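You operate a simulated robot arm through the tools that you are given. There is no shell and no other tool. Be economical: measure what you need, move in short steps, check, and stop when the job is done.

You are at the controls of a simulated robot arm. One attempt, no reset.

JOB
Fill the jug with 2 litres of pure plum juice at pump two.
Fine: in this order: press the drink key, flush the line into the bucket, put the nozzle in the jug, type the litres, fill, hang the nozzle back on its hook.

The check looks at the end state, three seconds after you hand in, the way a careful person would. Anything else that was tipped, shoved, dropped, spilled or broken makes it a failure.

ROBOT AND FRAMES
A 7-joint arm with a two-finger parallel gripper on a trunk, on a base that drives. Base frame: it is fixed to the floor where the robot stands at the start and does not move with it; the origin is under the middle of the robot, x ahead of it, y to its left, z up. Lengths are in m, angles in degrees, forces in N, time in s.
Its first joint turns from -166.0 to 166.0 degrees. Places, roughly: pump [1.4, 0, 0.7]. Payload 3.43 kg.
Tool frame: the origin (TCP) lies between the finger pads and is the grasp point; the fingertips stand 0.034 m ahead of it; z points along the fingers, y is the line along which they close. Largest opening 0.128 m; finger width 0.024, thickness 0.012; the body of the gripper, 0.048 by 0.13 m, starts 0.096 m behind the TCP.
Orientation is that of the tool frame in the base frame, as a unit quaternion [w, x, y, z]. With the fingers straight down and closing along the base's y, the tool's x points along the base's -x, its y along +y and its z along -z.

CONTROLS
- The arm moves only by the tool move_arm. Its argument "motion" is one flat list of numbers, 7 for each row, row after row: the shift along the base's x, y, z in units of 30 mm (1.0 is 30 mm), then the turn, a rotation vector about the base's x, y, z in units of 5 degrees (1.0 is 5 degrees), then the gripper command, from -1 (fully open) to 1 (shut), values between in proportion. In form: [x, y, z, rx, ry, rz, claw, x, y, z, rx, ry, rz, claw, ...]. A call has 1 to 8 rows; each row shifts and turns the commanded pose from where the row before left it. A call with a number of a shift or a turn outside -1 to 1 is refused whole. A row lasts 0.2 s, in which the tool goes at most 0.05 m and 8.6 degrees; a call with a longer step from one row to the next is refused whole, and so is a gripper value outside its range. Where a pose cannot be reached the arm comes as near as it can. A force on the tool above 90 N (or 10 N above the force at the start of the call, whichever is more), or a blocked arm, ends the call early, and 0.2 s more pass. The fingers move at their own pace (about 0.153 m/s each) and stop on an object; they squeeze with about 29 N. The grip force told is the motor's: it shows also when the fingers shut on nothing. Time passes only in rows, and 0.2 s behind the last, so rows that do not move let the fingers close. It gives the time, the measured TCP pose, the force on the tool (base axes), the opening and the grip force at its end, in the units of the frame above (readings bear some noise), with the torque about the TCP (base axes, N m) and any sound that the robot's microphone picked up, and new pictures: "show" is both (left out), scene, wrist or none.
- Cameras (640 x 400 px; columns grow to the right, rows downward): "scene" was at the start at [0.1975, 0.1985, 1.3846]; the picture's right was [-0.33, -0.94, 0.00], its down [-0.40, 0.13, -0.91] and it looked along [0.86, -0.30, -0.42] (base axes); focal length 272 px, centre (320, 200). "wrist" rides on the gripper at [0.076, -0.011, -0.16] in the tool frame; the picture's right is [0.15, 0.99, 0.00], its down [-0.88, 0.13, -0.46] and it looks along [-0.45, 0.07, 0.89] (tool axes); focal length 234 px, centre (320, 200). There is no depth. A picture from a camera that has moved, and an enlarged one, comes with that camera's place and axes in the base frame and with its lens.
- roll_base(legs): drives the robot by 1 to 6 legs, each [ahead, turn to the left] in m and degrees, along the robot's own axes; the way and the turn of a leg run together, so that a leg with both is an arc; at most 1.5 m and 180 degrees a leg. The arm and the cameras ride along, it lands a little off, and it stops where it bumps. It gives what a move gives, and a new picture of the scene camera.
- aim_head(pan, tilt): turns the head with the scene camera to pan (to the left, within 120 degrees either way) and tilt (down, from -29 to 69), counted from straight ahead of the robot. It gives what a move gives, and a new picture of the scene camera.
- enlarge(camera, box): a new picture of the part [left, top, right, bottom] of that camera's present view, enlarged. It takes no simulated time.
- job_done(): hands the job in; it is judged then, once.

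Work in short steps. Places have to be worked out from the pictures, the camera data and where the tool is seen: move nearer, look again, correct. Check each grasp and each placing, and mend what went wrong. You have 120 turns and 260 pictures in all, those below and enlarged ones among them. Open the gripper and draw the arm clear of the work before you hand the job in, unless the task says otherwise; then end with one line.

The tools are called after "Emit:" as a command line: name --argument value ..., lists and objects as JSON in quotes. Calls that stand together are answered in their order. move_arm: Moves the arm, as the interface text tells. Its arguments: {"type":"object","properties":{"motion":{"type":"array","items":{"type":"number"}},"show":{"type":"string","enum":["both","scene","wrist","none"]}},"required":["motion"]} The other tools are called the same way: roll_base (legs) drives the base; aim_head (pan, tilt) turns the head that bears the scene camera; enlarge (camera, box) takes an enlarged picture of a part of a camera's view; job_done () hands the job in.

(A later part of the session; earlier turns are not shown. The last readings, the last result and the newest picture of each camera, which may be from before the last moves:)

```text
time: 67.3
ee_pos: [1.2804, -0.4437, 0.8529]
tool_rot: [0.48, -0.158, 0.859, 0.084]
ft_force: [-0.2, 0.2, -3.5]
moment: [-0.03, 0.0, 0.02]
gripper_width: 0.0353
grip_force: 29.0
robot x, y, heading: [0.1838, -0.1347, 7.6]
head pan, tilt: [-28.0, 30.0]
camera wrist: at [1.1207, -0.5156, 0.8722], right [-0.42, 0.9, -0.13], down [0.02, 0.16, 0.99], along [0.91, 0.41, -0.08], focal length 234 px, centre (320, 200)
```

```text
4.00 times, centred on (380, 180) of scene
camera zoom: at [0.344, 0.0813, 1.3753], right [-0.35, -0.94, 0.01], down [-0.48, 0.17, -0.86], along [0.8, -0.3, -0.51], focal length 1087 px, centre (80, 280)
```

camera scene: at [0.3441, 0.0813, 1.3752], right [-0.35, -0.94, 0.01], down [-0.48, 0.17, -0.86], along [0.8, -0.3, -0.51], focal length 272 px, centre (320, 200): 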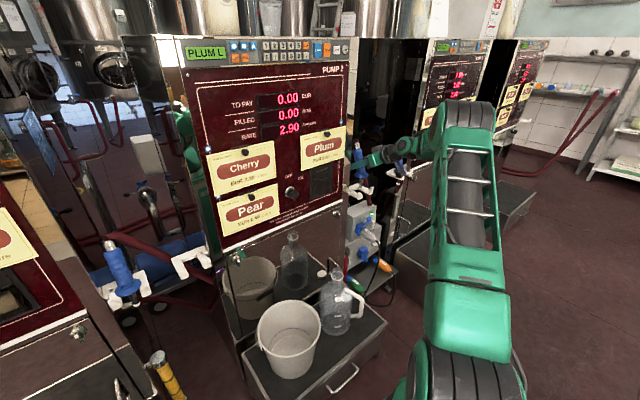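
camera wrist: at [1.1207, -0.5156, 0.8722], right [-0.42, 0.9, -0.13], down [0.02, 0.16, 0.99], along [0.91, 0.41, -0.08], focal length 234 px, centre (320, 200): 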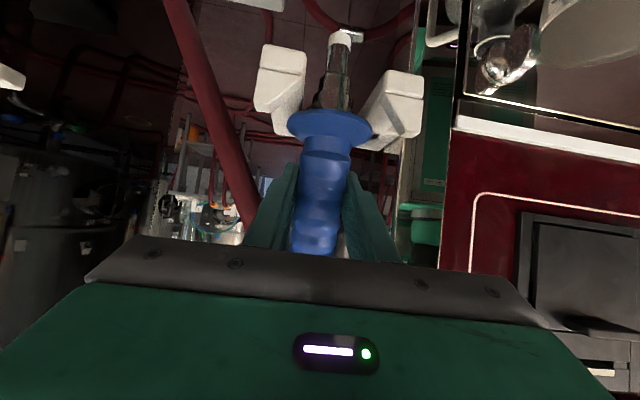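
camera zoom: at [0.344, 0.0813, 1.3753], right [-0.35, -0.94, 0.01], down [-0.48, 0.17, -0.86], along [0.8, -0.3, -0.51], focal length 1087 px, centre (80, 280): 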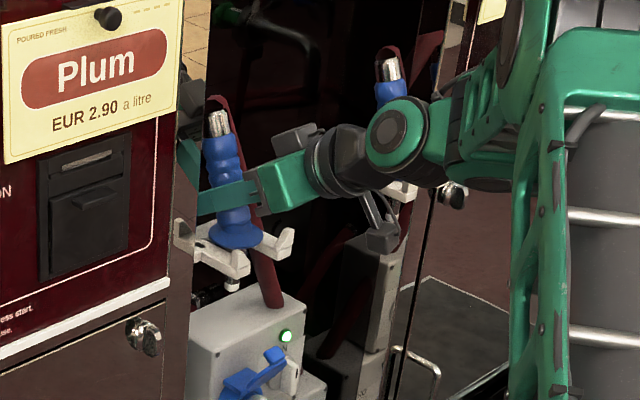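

Back in the fork, ~3 mm high. Lower that bit, open to 6 cm, and back off along the tool axis.

Emit:
move_arm --motion '[0, 0, -0.1, 0, 0, 0, 1, 0, 0, 0, 0, 0, 0, 0.06, 0, 0, 0, 0, 0, 0, 0.06, -0.4, -0.147, 0.263, 0, 0, 0, 0.06, -0.8, -0.29, 0.526, 0, 0, 0, 0.06, -0.8, -0.29, 0.526, 0, 0, 0, 0.06, -0.8, -0.29, 0.526, 0, 0, 0, 0.06, -0.8, -0.29, 0.526, 0, 0, 0, 0.06]' --show "both"

Emit:
enlarge --camera "scene" --box '[330, 130, 430, 230]'

```text
time: 69.1
ee_pos: [1.1732, -0.4829, 0.9205]
tool_rot: [0.479, -0.158, 0.859, 0.084]
ft_force: [0.4, 0.4, -0.9]
moment: [0.02, -0.04, 0.01]
gripper_width: 0.0602
grip_force: 0.1
robot x, y, heading: [0.1849, -0.1384, 7.5]
head pan, tilt: [-28.0, 30.0]
camera scene: at [0.3443, 0.0812, 1.3753], right [-0.35, -0.94, 0.01], down [-0.48, 0.17, -0.86], along [0.8, -0.3, -0.51], focal length 272 px, centre (320, 200)
camera wrist: at [1.013, -0.5547, 0.9401], right [-0.42, 0.9, -0.13], down [0.02, 0.16, 0.99], along [0.91, 0.41, -0.08], focal length 234 px, centre (320, 200)
```

scene: 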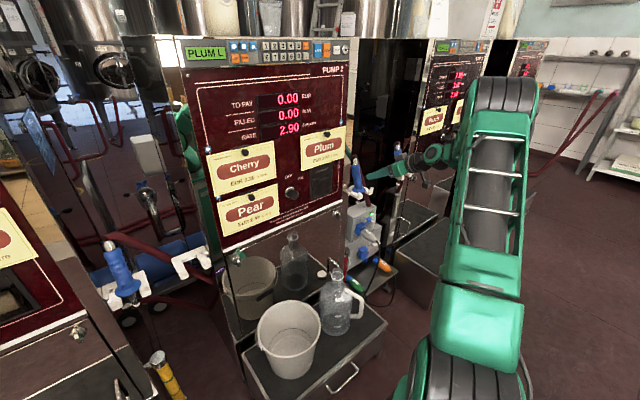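
wrist: 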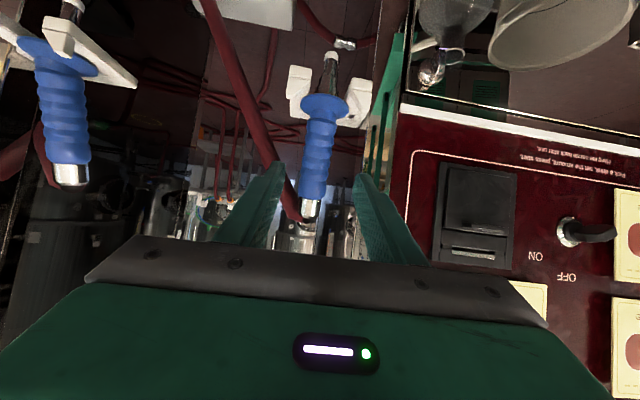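

```text
4.00 times, centred on (380, 180) of scene
camera zoom: at [0.3443, 0.0812, 1.3753], right [-0.35, -0.94, 0.01], down [-0.48, 0.17, -0.86], along [0.8, -0.3, -0.51], focal length 1087 px, centre (80, 280)
```

zoom: 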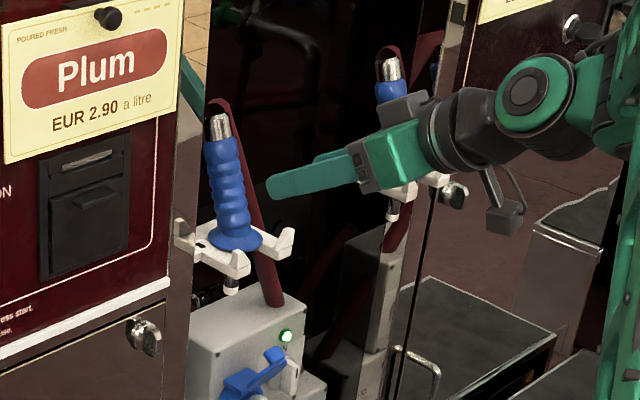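

Re-hang worked exactly. Now I pitch the tool to ~65° down above the nozzle for a steeper grasp.

Emit:
move_arm --motion '[0, 0, 0.5, -0.336, 0.896, 0, 0.06, 0, 0, 0.5, -0.336, 0.896, 0, 0.06, 0.3, 0.1, 0.4, -0.336, 0.896, 0, 0.06, 0.4, 0.14, 0.4, -0.336, 0.896, 0, 0.06, 0.4, 0.14, 0.3, -0.336, 0.896, 0, 0.06, 0.4, 0.14, 0.2, -0.336, 0.896, 0, 0.06, 0.5, 0.16, 0, -0.336, 0.896, 0, 0.06]' --show "both"

Emit:
enlarge --camera "scene" --box '[330, 130, 430, 230]'

Emit:
enlarge --camera "wrist" --box '[220, 100, 420, 260]'

```text
time: 70.7
ee_pos: [1.2343, -0.4637, 0.9906]
tool_rot: [0.212, -0.177, 0.96, 0.036]
ft_force: [-1.7, 0.8, 0.1]
moment: [0.02, -0.02, 0.01]
gripper_width: 0.0599
grip_force: 0.1
robot x, y, heading: [0.182, -0.1385, 7.6]
head pan, tilt: [-28.0, 30.0]
camera scene: at [0.3435, 0.0812, 1.3754], right [-0.35, -0.94, 0.01], down [-0.48, 0.17, -0.86], along [0.8, -0.3, -0.51], focal length 272 px, centre (320, 200)
camera wrist: at [1.1122, -0.5223, 1.1038], right [-0.48, 0.88, -0.07], down [0.52, 0.34, 0.78], along [0.71, 0.34, -0.62], focal length 234 px, centre (320, 200)
```

scene: 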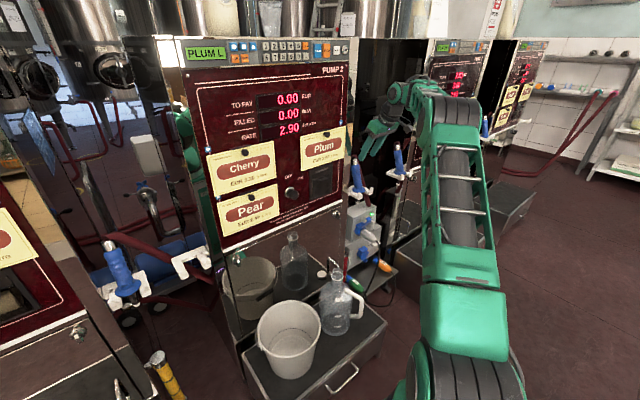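
wrist: 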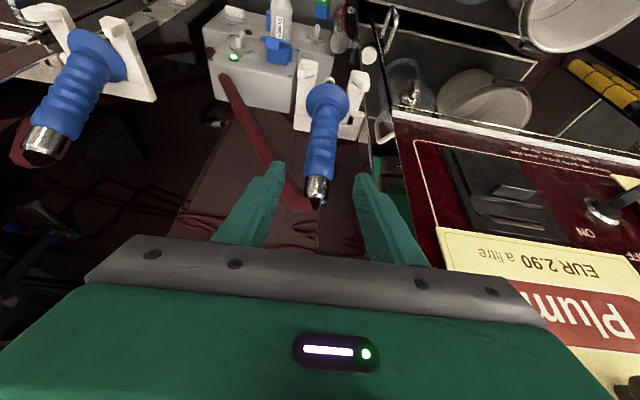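

```text
4.00 times, centred on (380, 180) of scene
camera zoom: at [0.3435, 0.0812, 1.3754], right [-0.35, -0.94, 0.01], down [-0.48, 0.17, -0.86], along [0.8, -0.3, -0.51], focal length 1087 px, centre (80, 280)
```

zoom: 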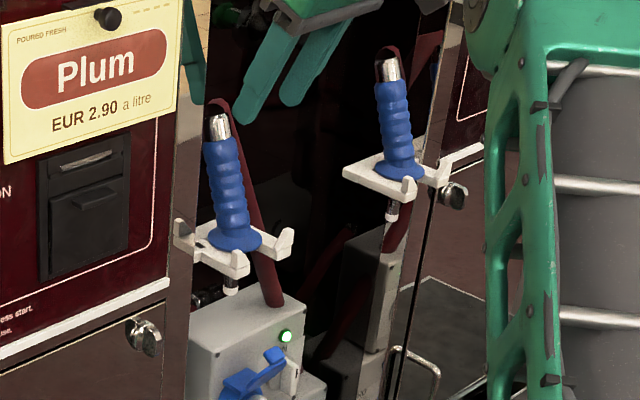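

```text
2.50 times, centred on (320, 180) of wrist
camera zoom: at [1.1122, -0.5223, 1.1038], right [-0.48, 0.88, -0.07], down [0.52, 0.34, 0.78], along [0.71, 0.34, -0.62], focal length 585 px, centre (320, 250)
```

zoom: 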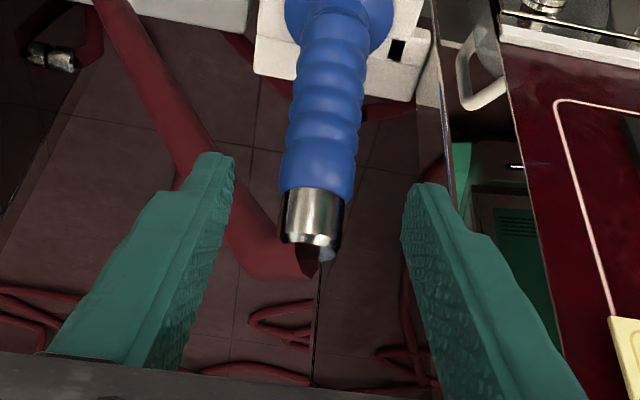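

The path of the right finger stays clear of the hose and the grip is centred. Advance and close.

Emit:
move_arm --motion '[0.345, 0.138, -0.804, 0, 0, 0, 0.06, 0.345, 0.138, -0.804, 0, 0, 0, 0.06, 0.345, 0.138, -0.804, 0, 0, 0, 0.06, 0.345, 0.138, -0.804, 0, 0, 0, 0.06, 0.345, 0.138, -0.804, 0, 0, 0, 0.06]' --show "wrist"

Emit:
move_arm --motion '[0, 0, 0, 0, 0, 0, 1, 0, 0, 0, 0, 0, 0, 1, 0, 0, 0, 0, 0, 0, 1]' --show "wrist"

```text
time: 71.9
ee_pos: [1.2862, -0.4414, 0.872]
tool_rot: [0.213, -0.177, 0.96, 0.036]
ft_force: [-0.6, 0.7, 1.0]
moment: [0.0, 0.0, -0.01]
gripper_width: 0.0601
grip_force: 0.0
robot x, y, heading: [0.1833, -0.1353, 7.7]
head pan, tilt: [-28.0, 30.0]
camera wrist: at [1.1624, -0.4999, 0.9838], right [-0.48, 0.88, -0.07], down [0.52, 0.34, 0.78], along [0.71, 0.34, -0.62], focal length 234 px, centre (320, 200)
```

wrist: 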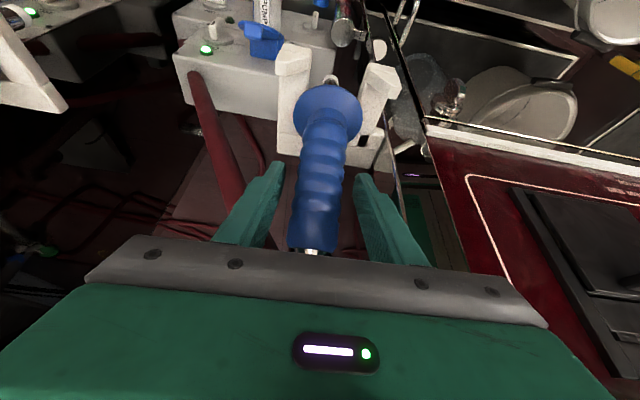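

```text
time: 72.7
ee_pos: [1.2846, -0.4415, 0.8713]
tool_rot: [0.213, -0.177, 0.96, 0.036]
ft_force: [0.4, 1.9, 0.6]
moment: [0.16, -0.02, -0.02]
gripper_width: 0.036
grip_force: 28.6
robot x, y, heading: [0.1886, -0.135, 7.6]
head pan, tilt: [-28.0, 30.0]
camera wrist: at [1.1627, -0.4997, 0.9834], right [-0.48, 0.88, -0.07], down [0.52, 0.34, 0.78], along [0.71, 0.34, -0.62], focal length 234 px, centre (320, 200)
```

wrist: 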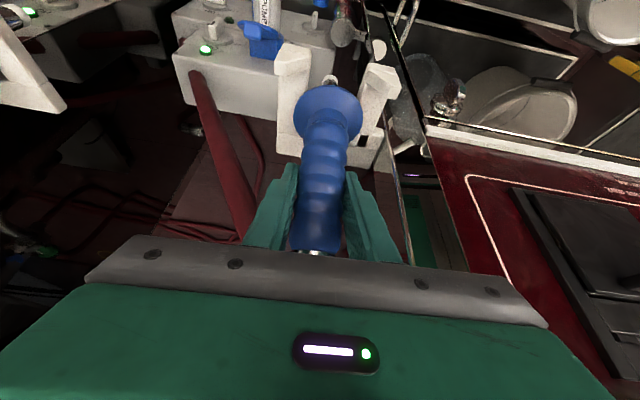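

Gripped steeply. Lift 10.5 cm and pull back out of the fork.

Emit:
move_arm --motion '[0, 0, 0.7, 0, 0, 0, 1, 0, 0, 0.9, 0, 0, 0, 1, 0, 0, 0.95, 0, 0, 0, 1, 0, 0, 0.95, 0, 0, 0, 1, -0.8, -0.3, 0, 0, 0, 0, 1, -0.8, -0.3, 0, 0, 0, 0, 1, -0.8, -0.3, 0, 0, 0, 0, 1, -0.8, -0.3, 0, 0, 0, 0, 1]' --show "none"

Emit:
aim_head --pan -22 --tilt 38

```text
time: 74.5
ee_pos: [1.1892, -0.4781, 0.974]
tool_rot: [0.212, -0.177, 0.96, 0.036]
ft_force: [-0.5, 0.5, -2.8]
moment: [-0.04, -0.02, 0.01]
gripper_width: 0.0357
grip_force: 28.9
robot x, y, heading: [0.1827, -0.1339, 7.5]
head pan, tilt: [-28.0, 30.0]
```

```text
time: 75.2
ee_pos: [1.1899, -0.4786, 0.9747]
tool_rot: [0.213, -0.177, 0.96, 0.035]
ft_force: [-0.3, -0.5, -2.4]
moment: [0.01, -0.05, 0.03]
gripper_width: 0.0358
grip_force: 28.9
robot x, y, heading: [0.183, -0.136, 7.6]
head pan, tilt: [-22.0, 38.0]
camera scene: at [0.3427, 0.0912, 1.363], right [-0.25, -0.97, 0.01], down [-0.61, 0.15, -0.78], along [0.75, -0.2, -0.63], focal length 272 px, centre (320, 200)
```

scene: 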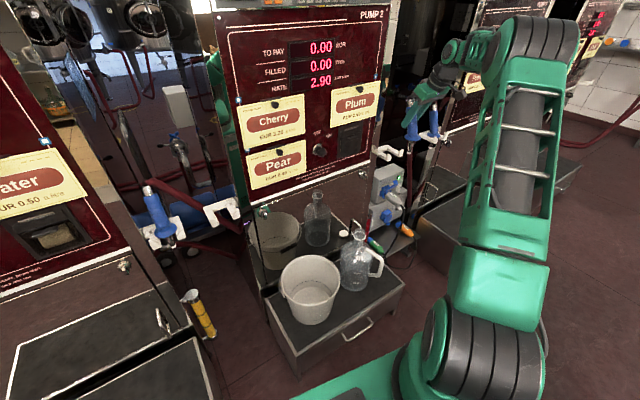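

Carry the nozzle across to above the bucket, high over the jug.

Emit:
move_arm --motion '[-0.49, 0.945, 0, 0, 0, 0, 1, -0.49, 0.945, 0, 0, 0, 0, 1, -0.49, 0.945, 0, 0, 0, 0, 1, -0.49, 0.945, 0, 0, 0, 0, 1, -0.49, 0.945, 0, 0, 0, 0, 1, -0.49, 0.945, 0, 0, 0, 0, 1, -0.49, 0.945, 0, 0, 0, 0, 1, -0.49, 0.945, 0, 0, 0, 0, 1]' --show "both"

```text
time: 77.0
ee_pos: [1.0735, -0.2546, 0.9763]
tool_rot: [0.212, -0.178, 0.96, 0.036]
ft_force: [-0.1, -0.5, -3.1]
moment: [0.07, 0.0, 0.0]
gripper_width: 0.0356
grip_force: 29.4
robot x, y, heading: [0.1817, -0.1326, 7.5]
head pan, tilt: [-22.0, 38.0]
camera scene: at [0.3428, 0.0911, 1.3629], right [-0.25, -0.97, 0.01], down [-0.61, 0.15, -0.78], along [0.75, -0.2, -0.63], focal length 272 px, centre (320, 200)
camera wrist: at [0.9514, -0.3126, 1.0884], right [-0.48, 0.88, -0.07], down [0.52, 0.34, 0.78], along [0.71, 0.34, -0.62], focal length 234 px, centre (320, 200)
```

scene: 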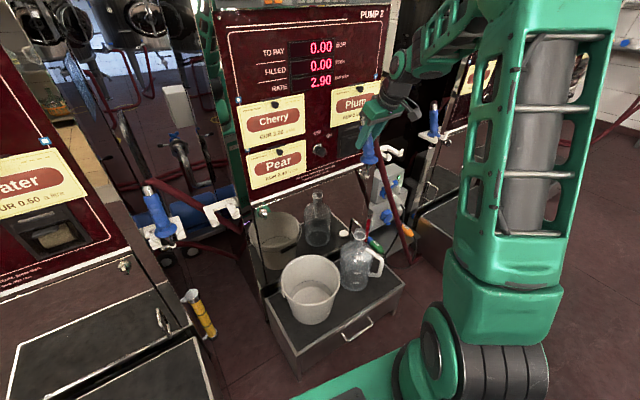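
wrist: 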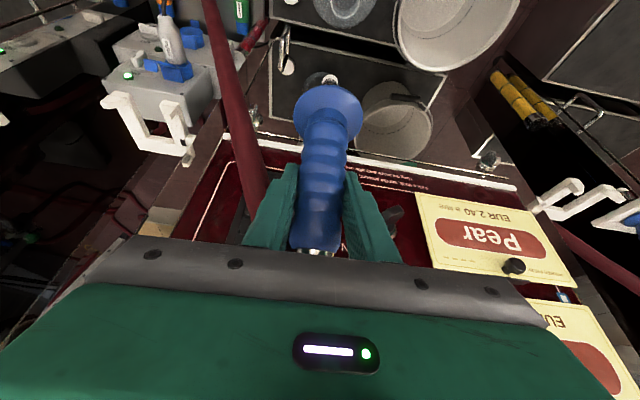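

Emit:
move_arm --motion '[-0.49, 0.945, 0, 0, 0, 0, 1, -0.49, 0.945, 0, 0, 0, 0, 1, -0.49, 0.945, 0, 0, 0, 0, 1, -0.49, 0.945, 0, 0, 0, 0, 1, -0.49, 0.945, 0, 0, 0, 0, 1, -0.49, 0.945, 0, 0, 0, 0, 1, -0.49, 0.945, 0, 0, 0, 0, 1, -0.49, 0.945, 0, 0, 0, 0, 1]' --show "both"

Emit:
enlarge --camera "scene" --box '[240, 120, 440, 340]'

```text
time: 78.8
ee_pos: [0.9558, -0.0257, 0.9746]
tool_rot: [0.212, -0.177, 0.96, 0.036]
ft_force: [-0.3, 0.2, -2.0]
moment: [0.05, -0.01, 0.04]
gripper_width: 0.0358
grip_force: 29.1
robot x, y, heading: [0.1829, -0.1348, 7.9]
head pan, tilt: [-22.0, 38.0]
camera scene: at [0.3428, 0.0913, 1.3629], right [-0.25, -0.97, 0.01], down [-0.61, 0.15, -0.78], along [0.75, -0.2, -0.63], focal length 272 px, centre (320, 200)
camera wrist: at [0.8321, -0.0836, 1.0885], right [-0.48, 0.88, -0.07], down [0.52, 0.34, 0.78], along [0.71, 0.34, -0.62], focal length 234 px, centre (320, 200)
```

scene: 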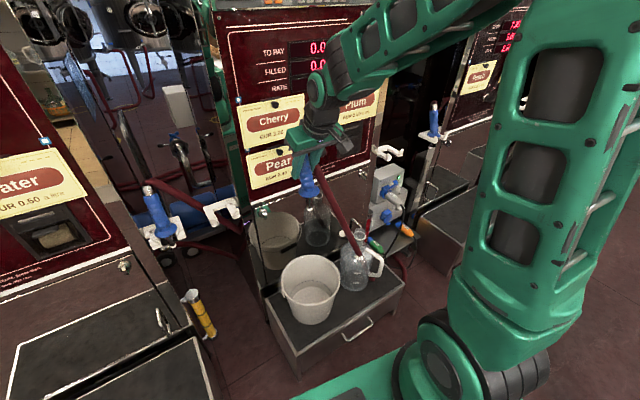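
wrist: 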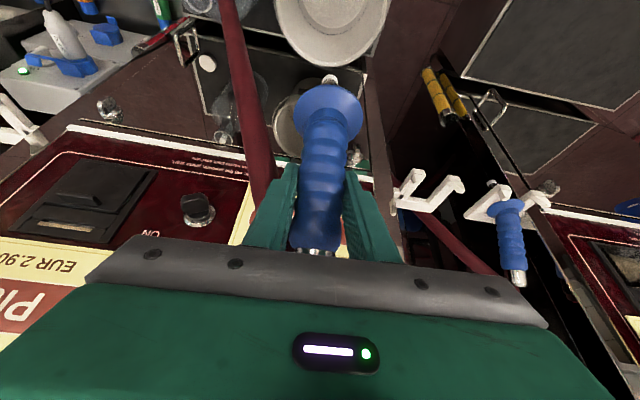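

```text
1.82 times, centred on (340, 230) of scene
camera zoom: at [0.3428, 0.0913, 1.3629], right [-0.25, -0.97, 0.01], down [-0.61, 0.15, -0.78], along [0.75, -0.2, -0.63], focal length 494 px, centre (284, 146)
```

zoom: 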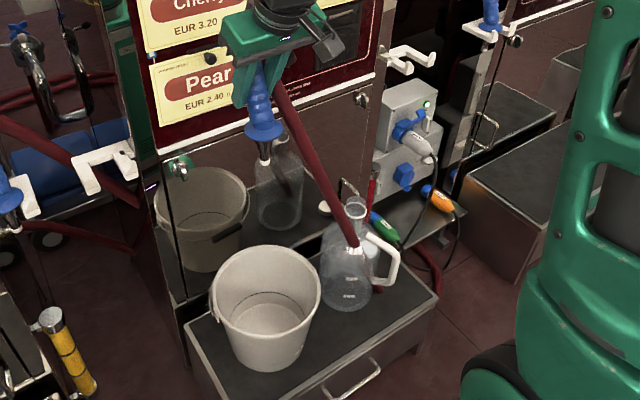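

Hose runs behind the jug; jug undisturbed. My bucket rim height estimates disagree (0.44–0.53), so I lower partway and look again.

Emit:
move_arm --motion '[0, 0, -0.9, 0, 0, 0, 1, 0, 0, -0.9, 0, 0, 0, 1, 0, 0, -0.9, 0, 0, 0, 1, 0, 0, -0.9, 0, 0, 0, 1, 0, 0, -0.9, 0, 0, 0, 1, 0, 0, -0.9, 0, 0, 0, 1]' --show "both"

Emit:
enlarge --camera "scene" --box '[240, 160, 420, 330]'

Emit:
enlarge --camera "wrist" --box '[220, 0, 420, 160]'

```text
time: 80.2
ee_pos: [0.9529, -0.0259, 0.8149]
tool_rot: [0.213, -0.177, 0.96, 0.036]
ft_force: [-0.1, -0.5, -3.0]
moment: [0.01, -0.06, 0.0]
gripper_width: 0.0358
grip_force: 29.3
robot x, y, heading: [0.1787, -0.1363, 7.4]
head pan, tilt: [-22.0, 38.0]
camera scene: at [0.3423, 0.0913, 1.363], right [-0.25, -0.97, 0.01], down [-0.61, 0.15, -0.78], along [0.75, -0.2, -0.63], focal length 272 px, centre (320, 200)
camera wrist: at [0.8305, -0.0833, 0.9278], right [-0.48, 0.88, -0.07], down [0.52, 0.34, 0.78], along [0.71, 0.34, -0.62], focal length 234 px, centre (320, 200)
```

scene: 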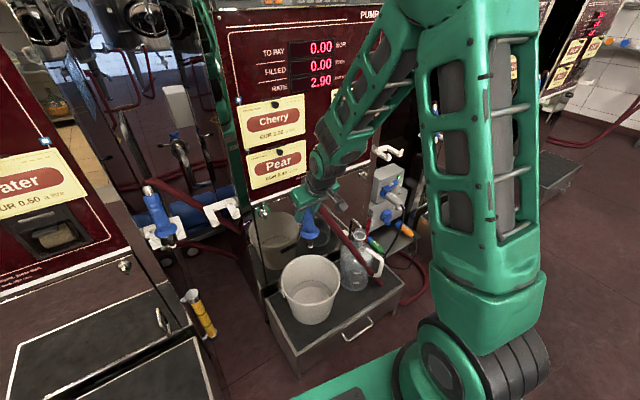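
wrist: 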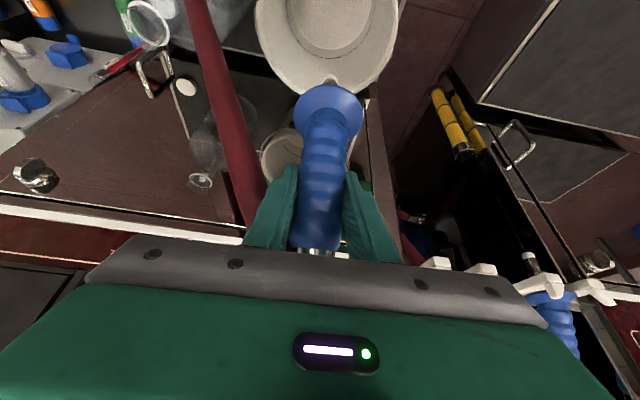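

```text
2.35 times, centred on (330, 245) of scene
camera zoom: at [0.3423, 0.0913, 1.363], right [-0.25, -0.97, 0.01], down [-0.61, 0.15, -0.78], along [0.75, -0.2, -0.63], focal length 639 px, centre (296, 94)
```

zoom: 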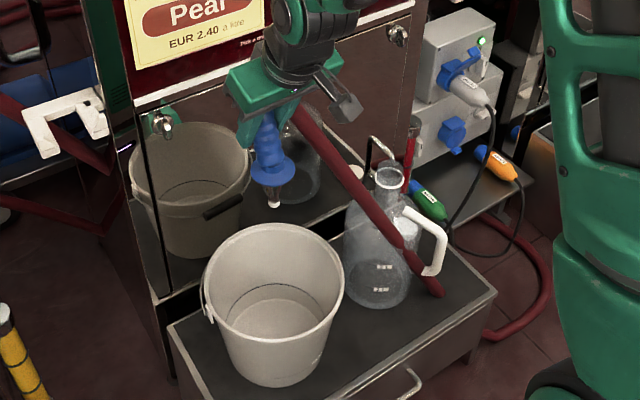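

```text
2.50 times, centred on (320, 80) of wrist
camera zoom: at [0.8305, -0.0833, 0.9278], right [-0.48, 0.88, -0.07], down [0.52, 0.34, 0.78], along [0.71, 0.34, -0.62], focal length 585 px, centre (320, 500)
```

zoom: 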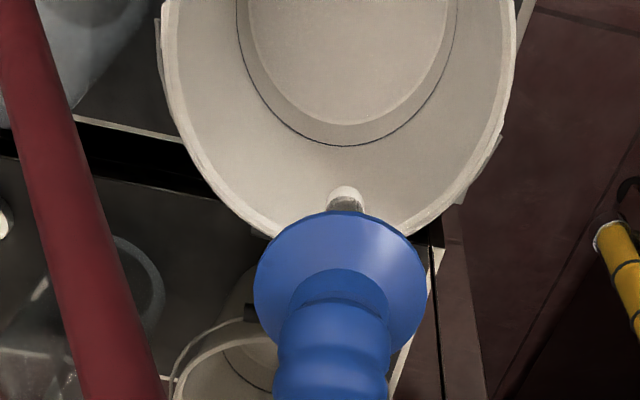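

Spout projection matches the picture exactly; hose is only visual (passes through things). Bucket: centre ≈(0.935,-0.037), rim ≈0.50, floor ≈0.255. Pitch 8° more, shift slightly, and lower to the rim.

Emit:
move_arm --motion '[0.5, 0.1, -0.5, -0.285, 0.75, 0, 1, 0.5, 0.1, -0.5, -0.285, 0.75, 0, 1, 0, 0, -0.9, 0, 0, 0, 1, 0, 0, -0.9, 0, 0, 0, 1, 0, 0, -0.9, 0, 0, 0, 1, 0, 0, -0.9, 0, 0, 0, 1, 0, 0, -0.9, 0, 0, 0, 1, 0, 0, -0.9, 0, 0, 0, 1]' --show "both"

Emit:
enlarge --camera "scene" --box '[240, 180, 400, 330]'

```text
time: 82.0
ee_pos: [0.9825, -0.0193, 0.6208]
tool_rot: [0.146, -0.179, 0.973, 0.023]
ft_force: [-0.3, 0.8, -1.2]
moment: [-0.02, -0.06, 0.03]
gripper_width: 0.0358
grip_force: 29.3
robot x, y, heading: [0.1825, -0.135, 7.1]
head pan, tilt: [-22.0, 38.0]
camera scene: at [0.3424, 0.0914, 1.3629], right [-0.25, -0.97, 0.01], down [-0.61, 0.15, -0.78], along [0.75, -0.2, -0.63], focal length 272 px, centre (320, 200)
camera wrist: at [0.8759, -0.0716, 0.7514], right [-0.48, 0.87, -0.05], down [0.62, 0.38, 0.69], along [0.62, 0.3, -0.72], focal length 234 px, centre (320, 200)
```

scene: 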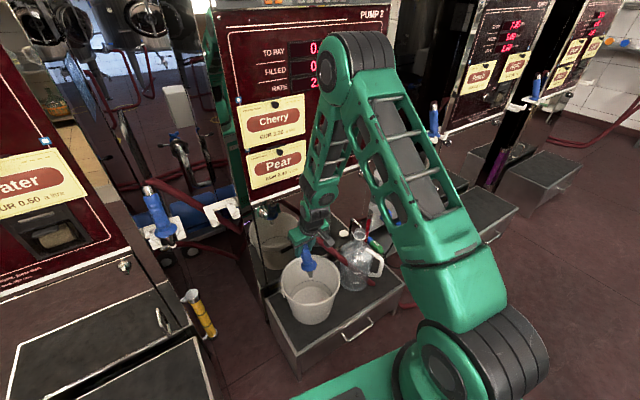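
wrist: 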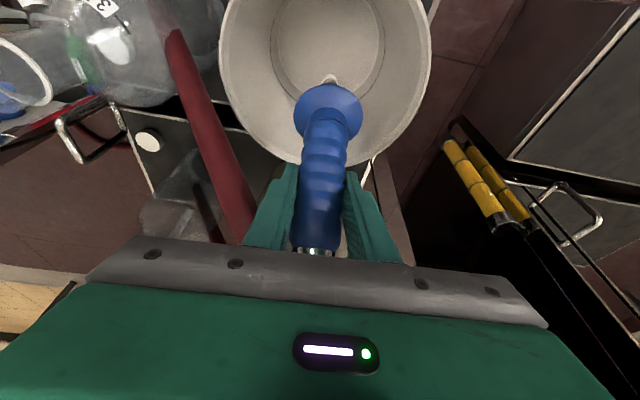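

```text
2.67 times, centred on (320, 255) of scene
camera zoom: at [0.3424, 0.0914, 1.3629], right [-0.25, -0.97, 0.01], down [-0.61, 0.15, -0.78], along [0.75, -0.2, -0.63], focal length 724 px, centre (320, 53)
```

zoom: 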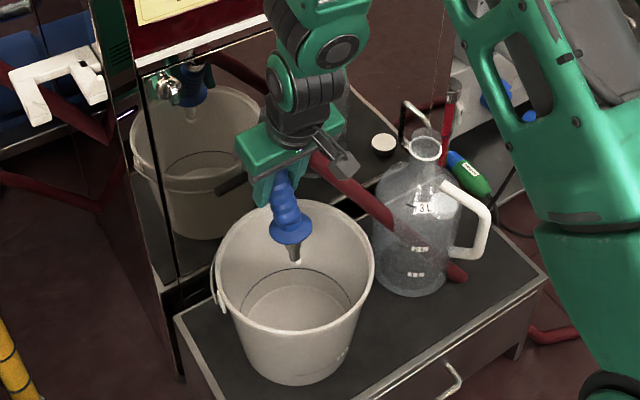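

Spout is over the middle of the bucket. Lower into it.

Emit:
move_arm --motion '[0, 0, -0.9, 0, 0, 0, 1, 0, 0, -0.9, 0, 0, 0, 1, 0, 0, -0.9, 0, 0, 0, 1, 0, 0, -0.9, 0, 0, 0, 1, 0, 0, -0.9, 0, 0, 0, 1, 0, 0, -0.9, 0, 0, 0, 1]' --show "both"

Emit:
enlarge --camera "scene" --box '[240, 180, 400, 330]'

```text
time: 83.4
ee_pos: [0.9839, -0.0189, 0.4586]
tool_rot: [0.145, -0.18, 0.973, 0.024]
ft_force: [0.7, -0.3, -2.5]
moment: [0.03, -0.03, 0.04]
gripper_width: 0.0353
grip_force: 29.0
robot x, y, heading: [0.1816, -0.1342, 7.5]
head pan, tilt: [-22.0, 38.0]
camera scene: at [0.3425, 0.0914, 1.3629], right [-0.25, -0.97, 0.01], down [-0.61, 0.15, -0.78], along [0.75, -0.2, -0.63], focal length 272 px, centre (320, 200)
camera wrist: at [0.8775, -0.0705, 0.5885], right [-0.48, 0.87, -0.05], down [0.62, 0.38, 0.69], along [0.62, 0.3, -0.72], focal length 234 px, centre (320, 200)
```

scene: 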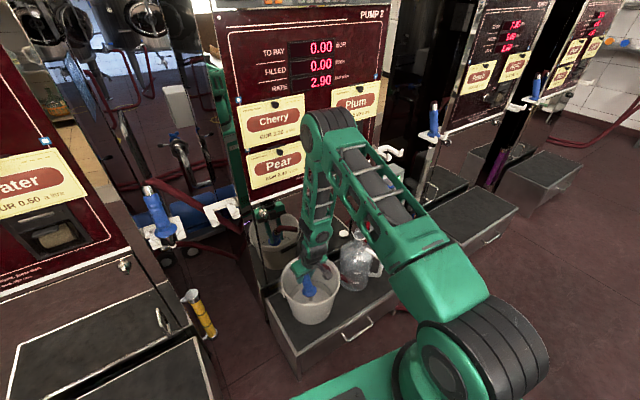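
wrist: 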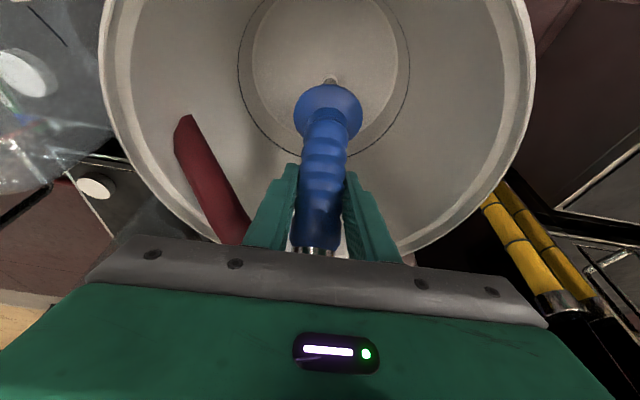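

```text
2.67 times, centred on (320, 255) of scene
camera zoom: at [0.3425, 0.0914, 1.3629], right [-0.25, -0.97, 0.01], down [-0.61, 0.15, -0.78], along [0.75, -0.2, -0.63], focal length 724 px, centre (320, 53)
```

zoom: 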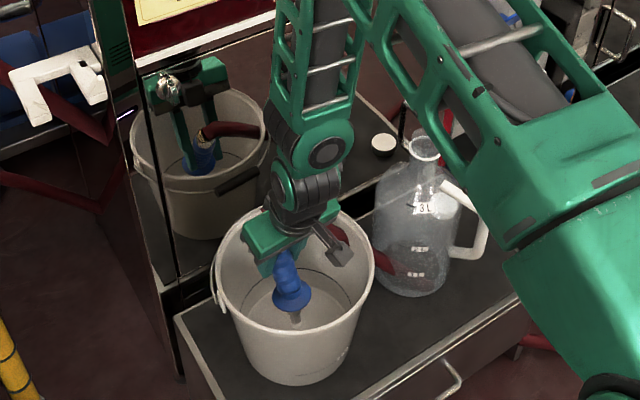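

Going well; hose simply passes through the bucket wall visually. Lower the final 5 cm gently.

Emit:
move_arm --motion '[0, 0, -0.5, 0, 0, 0, 1, 0, 0, -0.5, 0, 0, 0, 1, 0, 0, -0.4, 0, 0, 0, 1, 0, 0, -0.3, 0, 0, 0, 1]' --show "wrist"

Emit:
enlarge --camera "scene" --box '[240, 180, 400, 330]'

```text
time: 84.4
ee_pos: [0.9858, -0.0175, 0.409]
tool_rot: [0.147, -0.179, 0.972, 0.024]
ft_force: [8.1, 4.7, 23.8]
moment: [0.61, -0.03, -0.06]
gripper_width: 0.0358
grip_force: 29.1
robot x, y, heading: [0.1808, -0.1323, 7.6]
head pan, tilt: [-22.0, 38.0]
camera wrist: at [0.878, -0.0695, 0.5395], right [-0.48, 0.87, -0.05], down [0.61, 0.38, 0.7], along [0.63, 0.31, -0.72], focal length 234 px, centre (320, 200)
```

wrist: 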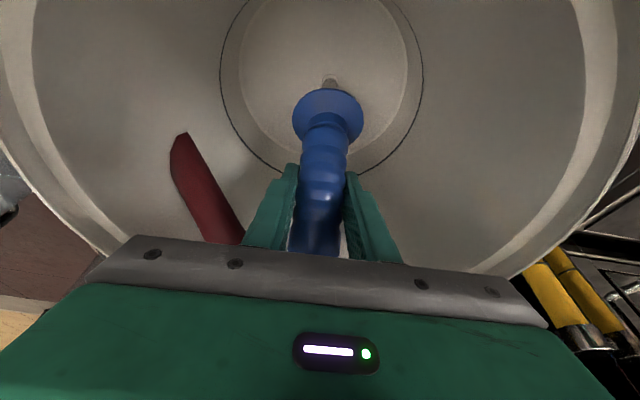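

```text
2.67 times, centred on (320, 255) of scene
camera zoom: at [0.3418, 0.0913, 1.363], right [-0.25, -0.97, 0.0], down [-0.61, 0.15, -0.78], along [0.75, -0.2, -0.63], focal length 724 px, centre (320, 53)
```

zoom: 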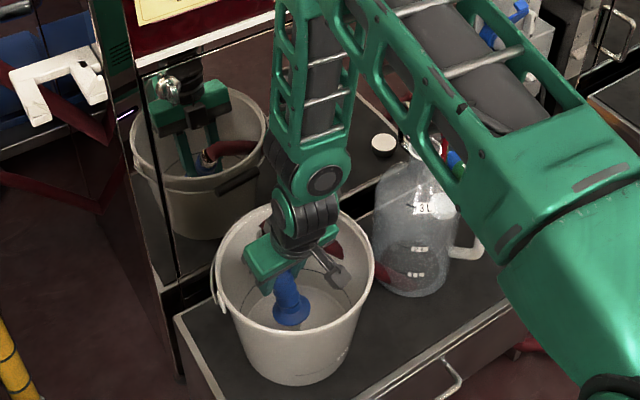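

Spout touches the bucket floor (24 N). Ease up 4 mm and open a little.

Emit:
move_arm --motion '[0, 0, 0.15, 0, 0, 0, 1, 0, 0, 0, 0, 0, 0, 0.35, 0, 0, 0, 0, 0, 0, 0.06, 0, 0, 0, 0, 0, 0, 0.06, 0, 0, 0, 0, 0, 0, 0.06]' --show "wrist"

Emit:
enlarge --camera "scene" --box '[240, 180, 400, 330]'

```text
time: 85.6
ee_pos: [0.9821, -0.0179, 0.4126]
tool_rot: [0.144, -0.181, 0.973, 0.025]
ft_force: [-0.8, 0.3, -0.5]
moment: [0.01, -0.01, -0.03]
gripper_width: 0.0604
grip_force: 0.0
robot x, y, heading: [0.1826, -0.1382, 7.4]
head pan, tilt: [-22.0, 38.0]
camera wrist: at [0.8755, -0.0704, 0.5423], right [-0.48, 0.87, -0.05], down [0.62, 0.38, 0.69], along [0.62, 0.3, -0.72], focal length 234 px, centre (320, 200)
```

wrist: 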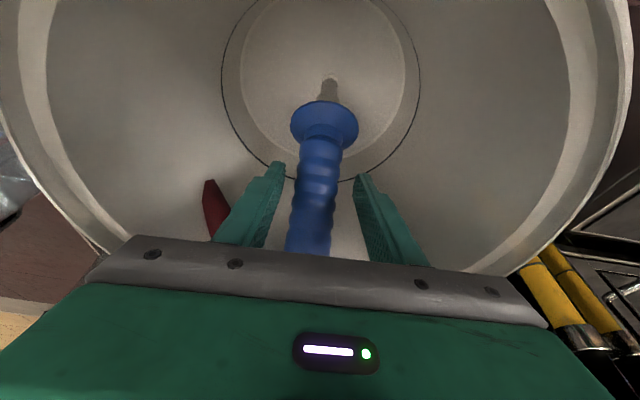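

```text
2.67 times, centred on (320, 255) of scene
camera zoom: at [0.3426, 0.0914, 1.3629], right [-0.25, -0.97, 0.01], down [-0.61, 0.15, -0.78], along [0.75, -0.2, -0.63], focal length 724 px, centre (320, 53)
```

zoom: 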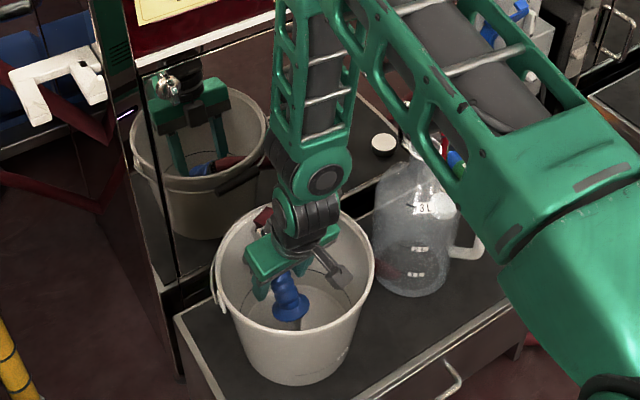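

The nozzle leans on the far wall inside the bucket. Withdraw along the tool axis.

Emit:
move_arm --motion '[-0.27, -0.1, 0.95, 0, 0, 0, 0.06, -0.27, -0.1, 0.95, 0, 0, 0, 0.06, -0.27, -0.1, 0.95, 0, 0, 0, 0.06, -0.27, -0.1, 0.95, 0, 0, 0, 0.06, -0.27, -0.1, 0.95, 0, 0, 0, 0.06, -0.27, -0.1, 0.95, 0, 0, 0, 0.06, -0.27, -0.1, 0.95, 0, 0, 0, 0.06, -0.27, -0.1, 0.95, 0, 0, 0, 0.06]' --show "wrist"

Emit:
enlarge --camera "scene" --box '[240, 180, 400, 330]'

```text
time: 87.4
ee_pos: [0.9193, -0.0423, 0.6376]
tool_rot: [0.145, -0.18, 0.973, 0.024]
ft_force: [0.1, 0.5, -0.4]
moment: [-0.03, 0.02, 0.0]
gripper_width: 0.0604
grip_force: 0.1
robot x, y, heading: [0.1843, -0.1342, 7.3]
head pan, tilt: [-22.0, 38.0]
camera wrist: at [0.8125, -0.0935, 0.7679], right [-0.48, 0.87, -0.05], down [0.62, 0.38, 0.69], along [0.62, 0.3, -0.72], focal length 234 px, centre (320, 200)
```

wrist: 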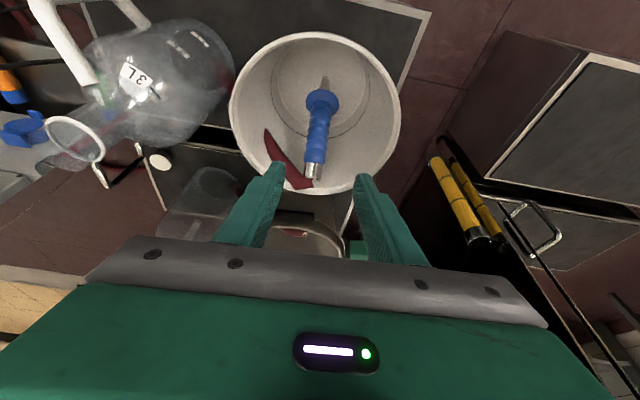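

```text
2.67 times, centred on (320, 255) of scene
camera zoom: at [0.3429, 0.0914, 1.3629], right [-0.25, -0.97, 0.01], down [-0.61, 0.15, -0.78], along [0.75, -0.2, -0.63], focal length 724 px, centre (320, 53)
```

zoom: 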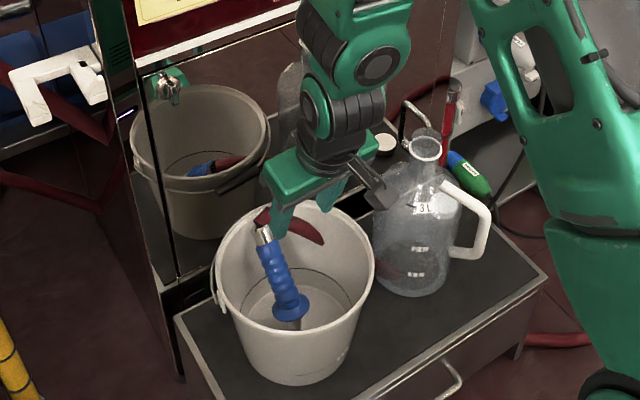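

The nozzle stands safely in the bucket. Now I raise the arm back to the keypad pose (left finger open) to key "1" litre for the flush, which stops by itself.

Emit:
move_arm --motion '[-0.3, -0.1, 1, 0, 0, 0, -1, -0.3, -0.1, 1, 0, 0, 0, -1, 0, -0.2, 1, 0, 0, 0, -1, 0, -0.2, 1, 0, 0, 0, -1, 0, -0.2, 1, 0.168, -0.817, -0.345, -1, 0, -0.2, 1, 0.168, -0.817, -0.345, -1, 0, -0.2, 1, 0.168, -0.817, -0.345, -1, 0, -0.2, 1, 0.168, -0.817, -0.345, -1]' --show "none"

Emit:
move_arm --motion '[0, -0.2, 1, 0.168, -0.817, -0.345, -1, 0, -0.2, 1, 0.168, -0.817, -0.345, -1, 0, -0.2, 1, 0.168, -0.817, -0.345, -1, 0, -0.2, 1, 0.168, -0.817, -0.345, -1, 0, -0.2, 1, 0.168, -0.817, -0.345, -1, 0, -0.2, 1, 0.168, -0.817, -0.345, -1, 0, -0.2, 1, 0, 0, 0, -1, 0, -0.2, 1, 0, 0, 0, -1]' --show "none"

Emit:
aim_head --pan -15 --tilt 30

```text
time: 89.2
ee_pos: [0.9015, -0.0873, 0.8809]
tool_rot: [0.288, -0.118, 0.95, 0.018]
ft_force: [0.4, 1.0, -0.4]
moment: [0.02, 0.02, -0.01]
gripper_width: 0.1281
grip_force: 0.2
robot x, y, heading: [0.185, -0.1344, 7.6]
head pan, tilt: [-22.0, 38.0]
```

```text
time: 91.0
ee_pos: [0.9049, -0.1343, 1.1192]
tool_rot: [0.487, -0.022, 0.873, 0.008]
ft_force: [0.7, -0.7, 0.1]
moment: [0.03, -0.01, -0.01]
gripper_width: 0.128
grip_force: 0.0
robot x, y, heading: [0.1825, -0.1334, 7.5]
head pan, tilt: [-22.0, 38.0]
```

```text
time: 91.7
ee_pos: [0.904, -0.1343, 1.1183]
tool_rot: [0.487, -0.022, 0.873, 0.008]
ft_force: [-0.2, 0.9, -0.3]
moment: [-0.02, 0.01, 0.04]
gripper_width: 0.1281
grip_force: 0.1
robot x, y, heading: [0.1784, -0.1335, 7.8]
head pan, tilt: [-15.0, 30.0]
camera scene: at [0.3486, 0.1011, 1.3752], right [-0.13, -0.99, 0.0], down [-0.51, 0.06, -0.86], along [0.85, -0.11, -0.51], focal length 272 px, centre (320, 200)
```

scene: 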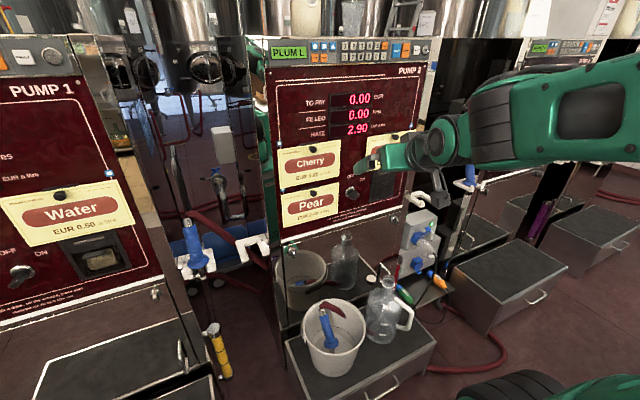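

Head view covers keypad and bucket. Go to the hover point in front of key "1".

Emit:
move_arm --motion '[0.4, -0.1, 1, 0, 0, 0, -1, 0.4, -0.1, 1, 0, 0, 0, -1, 0.5, -0.1, 1, 0, 0, 0, -1, 0.6, -0.1, 1, 0, 0, 0, -1, 0.6, -0.1, 1, 0, 0, 0, -1, 0.6, -0.1, 1, 0, 0, 0, -1, 0.6, -0.1, 1, 0, 0, 0, -1, 0.6, -0.1, 1, 0, 0, 0, -1]' --show "none"

Emit:
move_arm --motion '[0.8, 0, 0.5, 0, 0, 0, -1]' --show "none"

Emit:
enlarge --camera "scene" --box '[265, 25, 365, 85]'

Emit:
enlarge --camera "wrist" --box '[320, 110, 480, 250]'

```text
time: 93.5
ee_pos: [1.0288, -0.1574, 1.361]
tool_rot: [0.488, -0.022, 0.873, 0.007]
ft_force: [-1.2, 0.1, 0.6]
moment: [0.04, 0.02, 0.03]
gripper_width: 0.1277
grip_force: 0.0
robot x, y, heading: [0.1873, -0.1353, 7.6]
head pan, tilt: [-15.0, 30.0]
```

```text
time: 93.9
ee_pos: [1.0526, -0.1591, 1.3766]
tool_rot: [0.488, -0.022, 0.873, 0.008]
ft_force: [-0.6, -0.2, 0.7]
moment: [0.0, 0.0, -0.01]
gripper_width: 0.128
grip_force: 0.0
robot x, y, heading: [0.1831, -0.1329, 7.5]
head pan, tilt: [-15.0, 30.0]
```

```text
6.40 times, centred on (315, 55) of scene
camera zoom: at [0.3483, 0.1012, 1.3752], right [-0.13, -0.99, 0.0], down [-0.51, 0.06, -0.86], along [0.85, -0.11, -0.51], focal length 1739 px, centre (352, 1128)
```

zoom: 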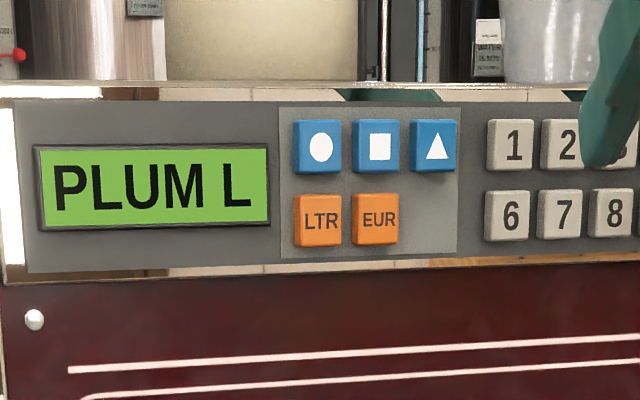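

```text
2.86 times, centred on (400, 180) of wrist
camera zoom: at [0.879, -0.177, 1.3946], right [-0.12, 0.98, -0.13], down [0.07, 0.14, 0.99], along [0.99, 0.11, -0.08], focal length 669 px, centre (91, 257)
```

zoom: 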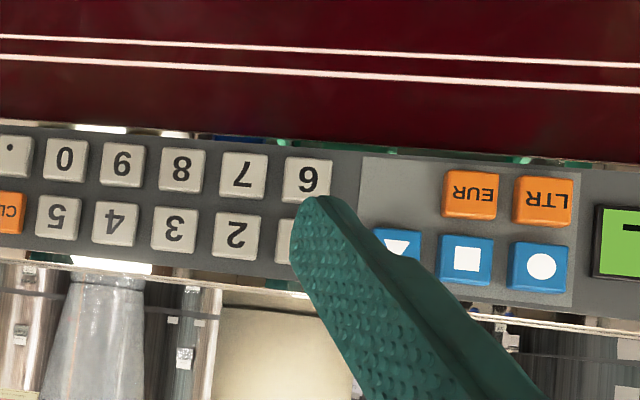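

Tip will land a few mm right of "1"; shift 6 mm left and advance to just short of contact, then creep.

Emit:
move_arm --motion '[0, 0.2, -0.05, 0, 0, 0, -1, 0.55, 0.205, 0, 0, 0, 0, -1, 0.55, 0.205, 0, 0, 0, 0, -1, 0.16, 0.06, 0, 0, 0, 0, -1, 0.16, 0.06, 0, 0, 0, 0, -1]' --show "none"

Emit:
enlarge --camera "scene" --box '[265, 25, 365, 85]'

Emit:
enlarge --camera "wrist" --box '[320, 110, 480, 250]'

```text
time: 95.1
ee_pos: [1.0979, -0.1346, 1.3749]
tool_rot: [0.487, -0.022, 0.873, 0.008]
ft_force: [-0.7, -1.1, -0.1]
moment: [0.0, 0.03, 0.11]
gripper_width: 0.1277
grip_force: 0.1
robot x, y, heading: [0.1863, -0.133, 7.6]
head pan, tilt: [-15.0, 30.0]
```

```text
6.40 times, centred on (315, 55) of scene
camera zoom: at [0.3486, 0.1011, 1.3752], right [-0.13, -0.99, 0.0], down [-0.51, 0.06, -0.86], along [0.85, -0.11, -0.51], focal length 1739 px, centre (352, 1128)
```

zoom: 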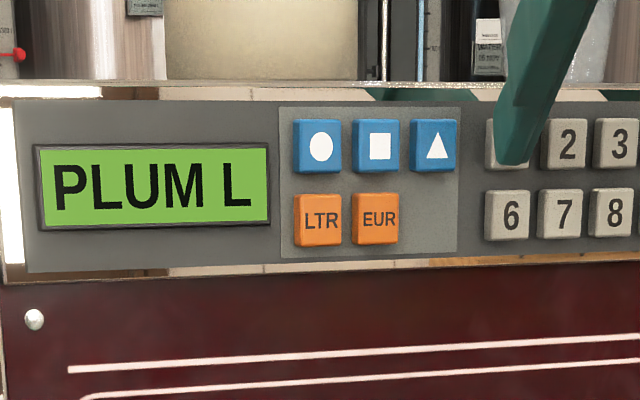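

```text
2.86 times, centred on (400, 180) of wrist
camera zoom: at [0.9226, -0.1533, 1.3938], right [-0.12, 0.98, -0.13], down [0.07, 0.14, 0.99], along [0.99, 0.11, -0.08], focal length 669 px, centre (91, 257)
```

zoom: 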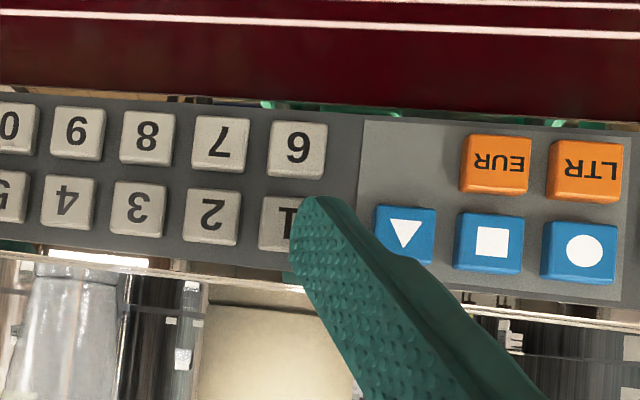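

Right on "1". Creep in 4 mm steps.

Emit:
move_arm --motion '[0.13, 0.045, 0, 0, 0, 0, -1]' --show "none"

Emit:
enlarge --camera "scene" --box '[265, 25, 425, 145]'

```text
time: 95.5
ee_pos: [1.1006, -0.1319, 1.3757]
tool_rot: [0.488, -0.022, 0.873, 0.008]
ft_force: [-7.9, -1.1, -0.6]
moment: [0.01, 0.1, 0.53]
gripper_width: 0.1275
grip_force: 0.0
robot x, y, heading: [0.1832, -0.1331, 7.5]
head pan, tilt: [-15.0, 30.0]
heard: click
```

```text
3.33 times, centred on (345, 85) of scene
camera zoom: at [0.3482, 0.1011, 1.3753], right [-0.13, -0.99, 0.0], down [-0.51, 0.06, -0.86], along [0.85, -0.11, -0.51], focal length 906 px, centre (237, 583)
```

zoom: 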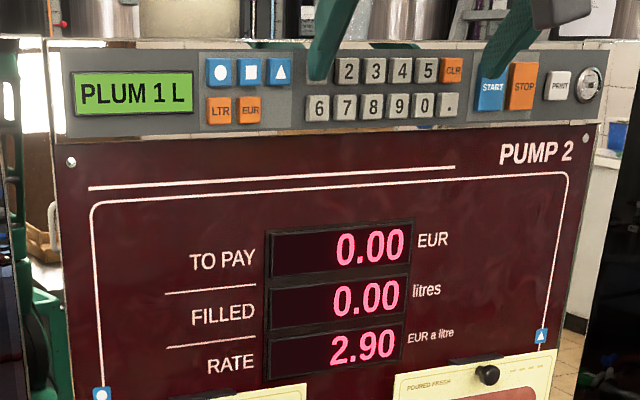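

"PLUM 1 L". Back off 3 cm and shift along the panel to START's hover point.

Emit:
move_arm --motion '[-0.5, -0.19, 0, 0, 0, 0, -1, -0.5, -0.19, 0, 0, 0, 0, -1, 0.3, -0.922, -0.067, 0, 0, 0, -1, 0.3, -0.922, -0.067, 0, 0, 0, -1, 0.3, -0.922, -0.067, 0, 0, 0, -1, 0.34, -0.922, -0.067, 0, 0, 0, -1, 0.34, -0.922, -0.067, 0, 0, 0, -1, 0.34, -0.922, -0.067, 0, 0, 0, -1]' --show "none"

Emit:
enlarge --camera "scene" --box '[335, 25, 435, 85]'

Emit:
enlarge --camera "wrist" --box '[320, 110, 480, 250]'

```text
time: 97.3
ee_pos: [1.1261, -0.3105, 1.3655]
tool_rot: [0.488, -0.022, 0.873, 0.008]
ft_force: [-0.6, 0.6, 0.9]
moment: [-0.02, 0.04, -0.04]
gripper_width: 0.128
grip_force: 0.1
robot x, y, heading: [0.1798, -0.1374, 7.5]
head pan, tilt: [-15.0, 30.0]
```

```text
6.40 times, centred on (385, 55) of scene
camera zoom: at [0.3485, 0.1015, 1.3752], right [-0.13, -0.99, 0.0], down [-0.51, 0.06, -0.86], along [0.85, -0.11, -0.51], focal length 1739 px, centre (-96, 1128)
```

zoom: 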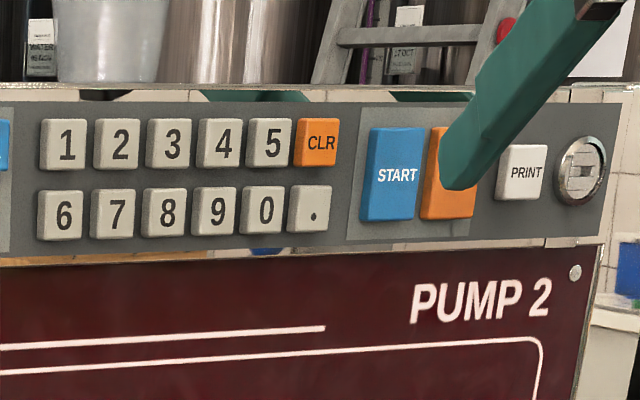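

```text
2.86 times, centred on (400, 180) of wrist
camera zoom: at [0.9527, -0.3287, 1.3835], right [-0.12, 0.98, -0.13], down [0.07, 0.14, 0.99], along [0.99, 0.11, -0.08], focal length 669 px, centre (91, 257)
```

zoom: 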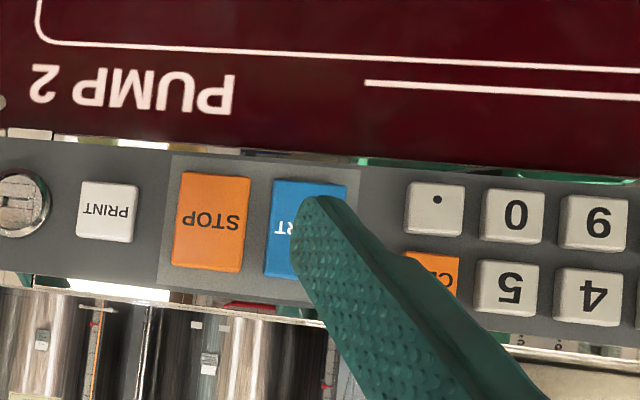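

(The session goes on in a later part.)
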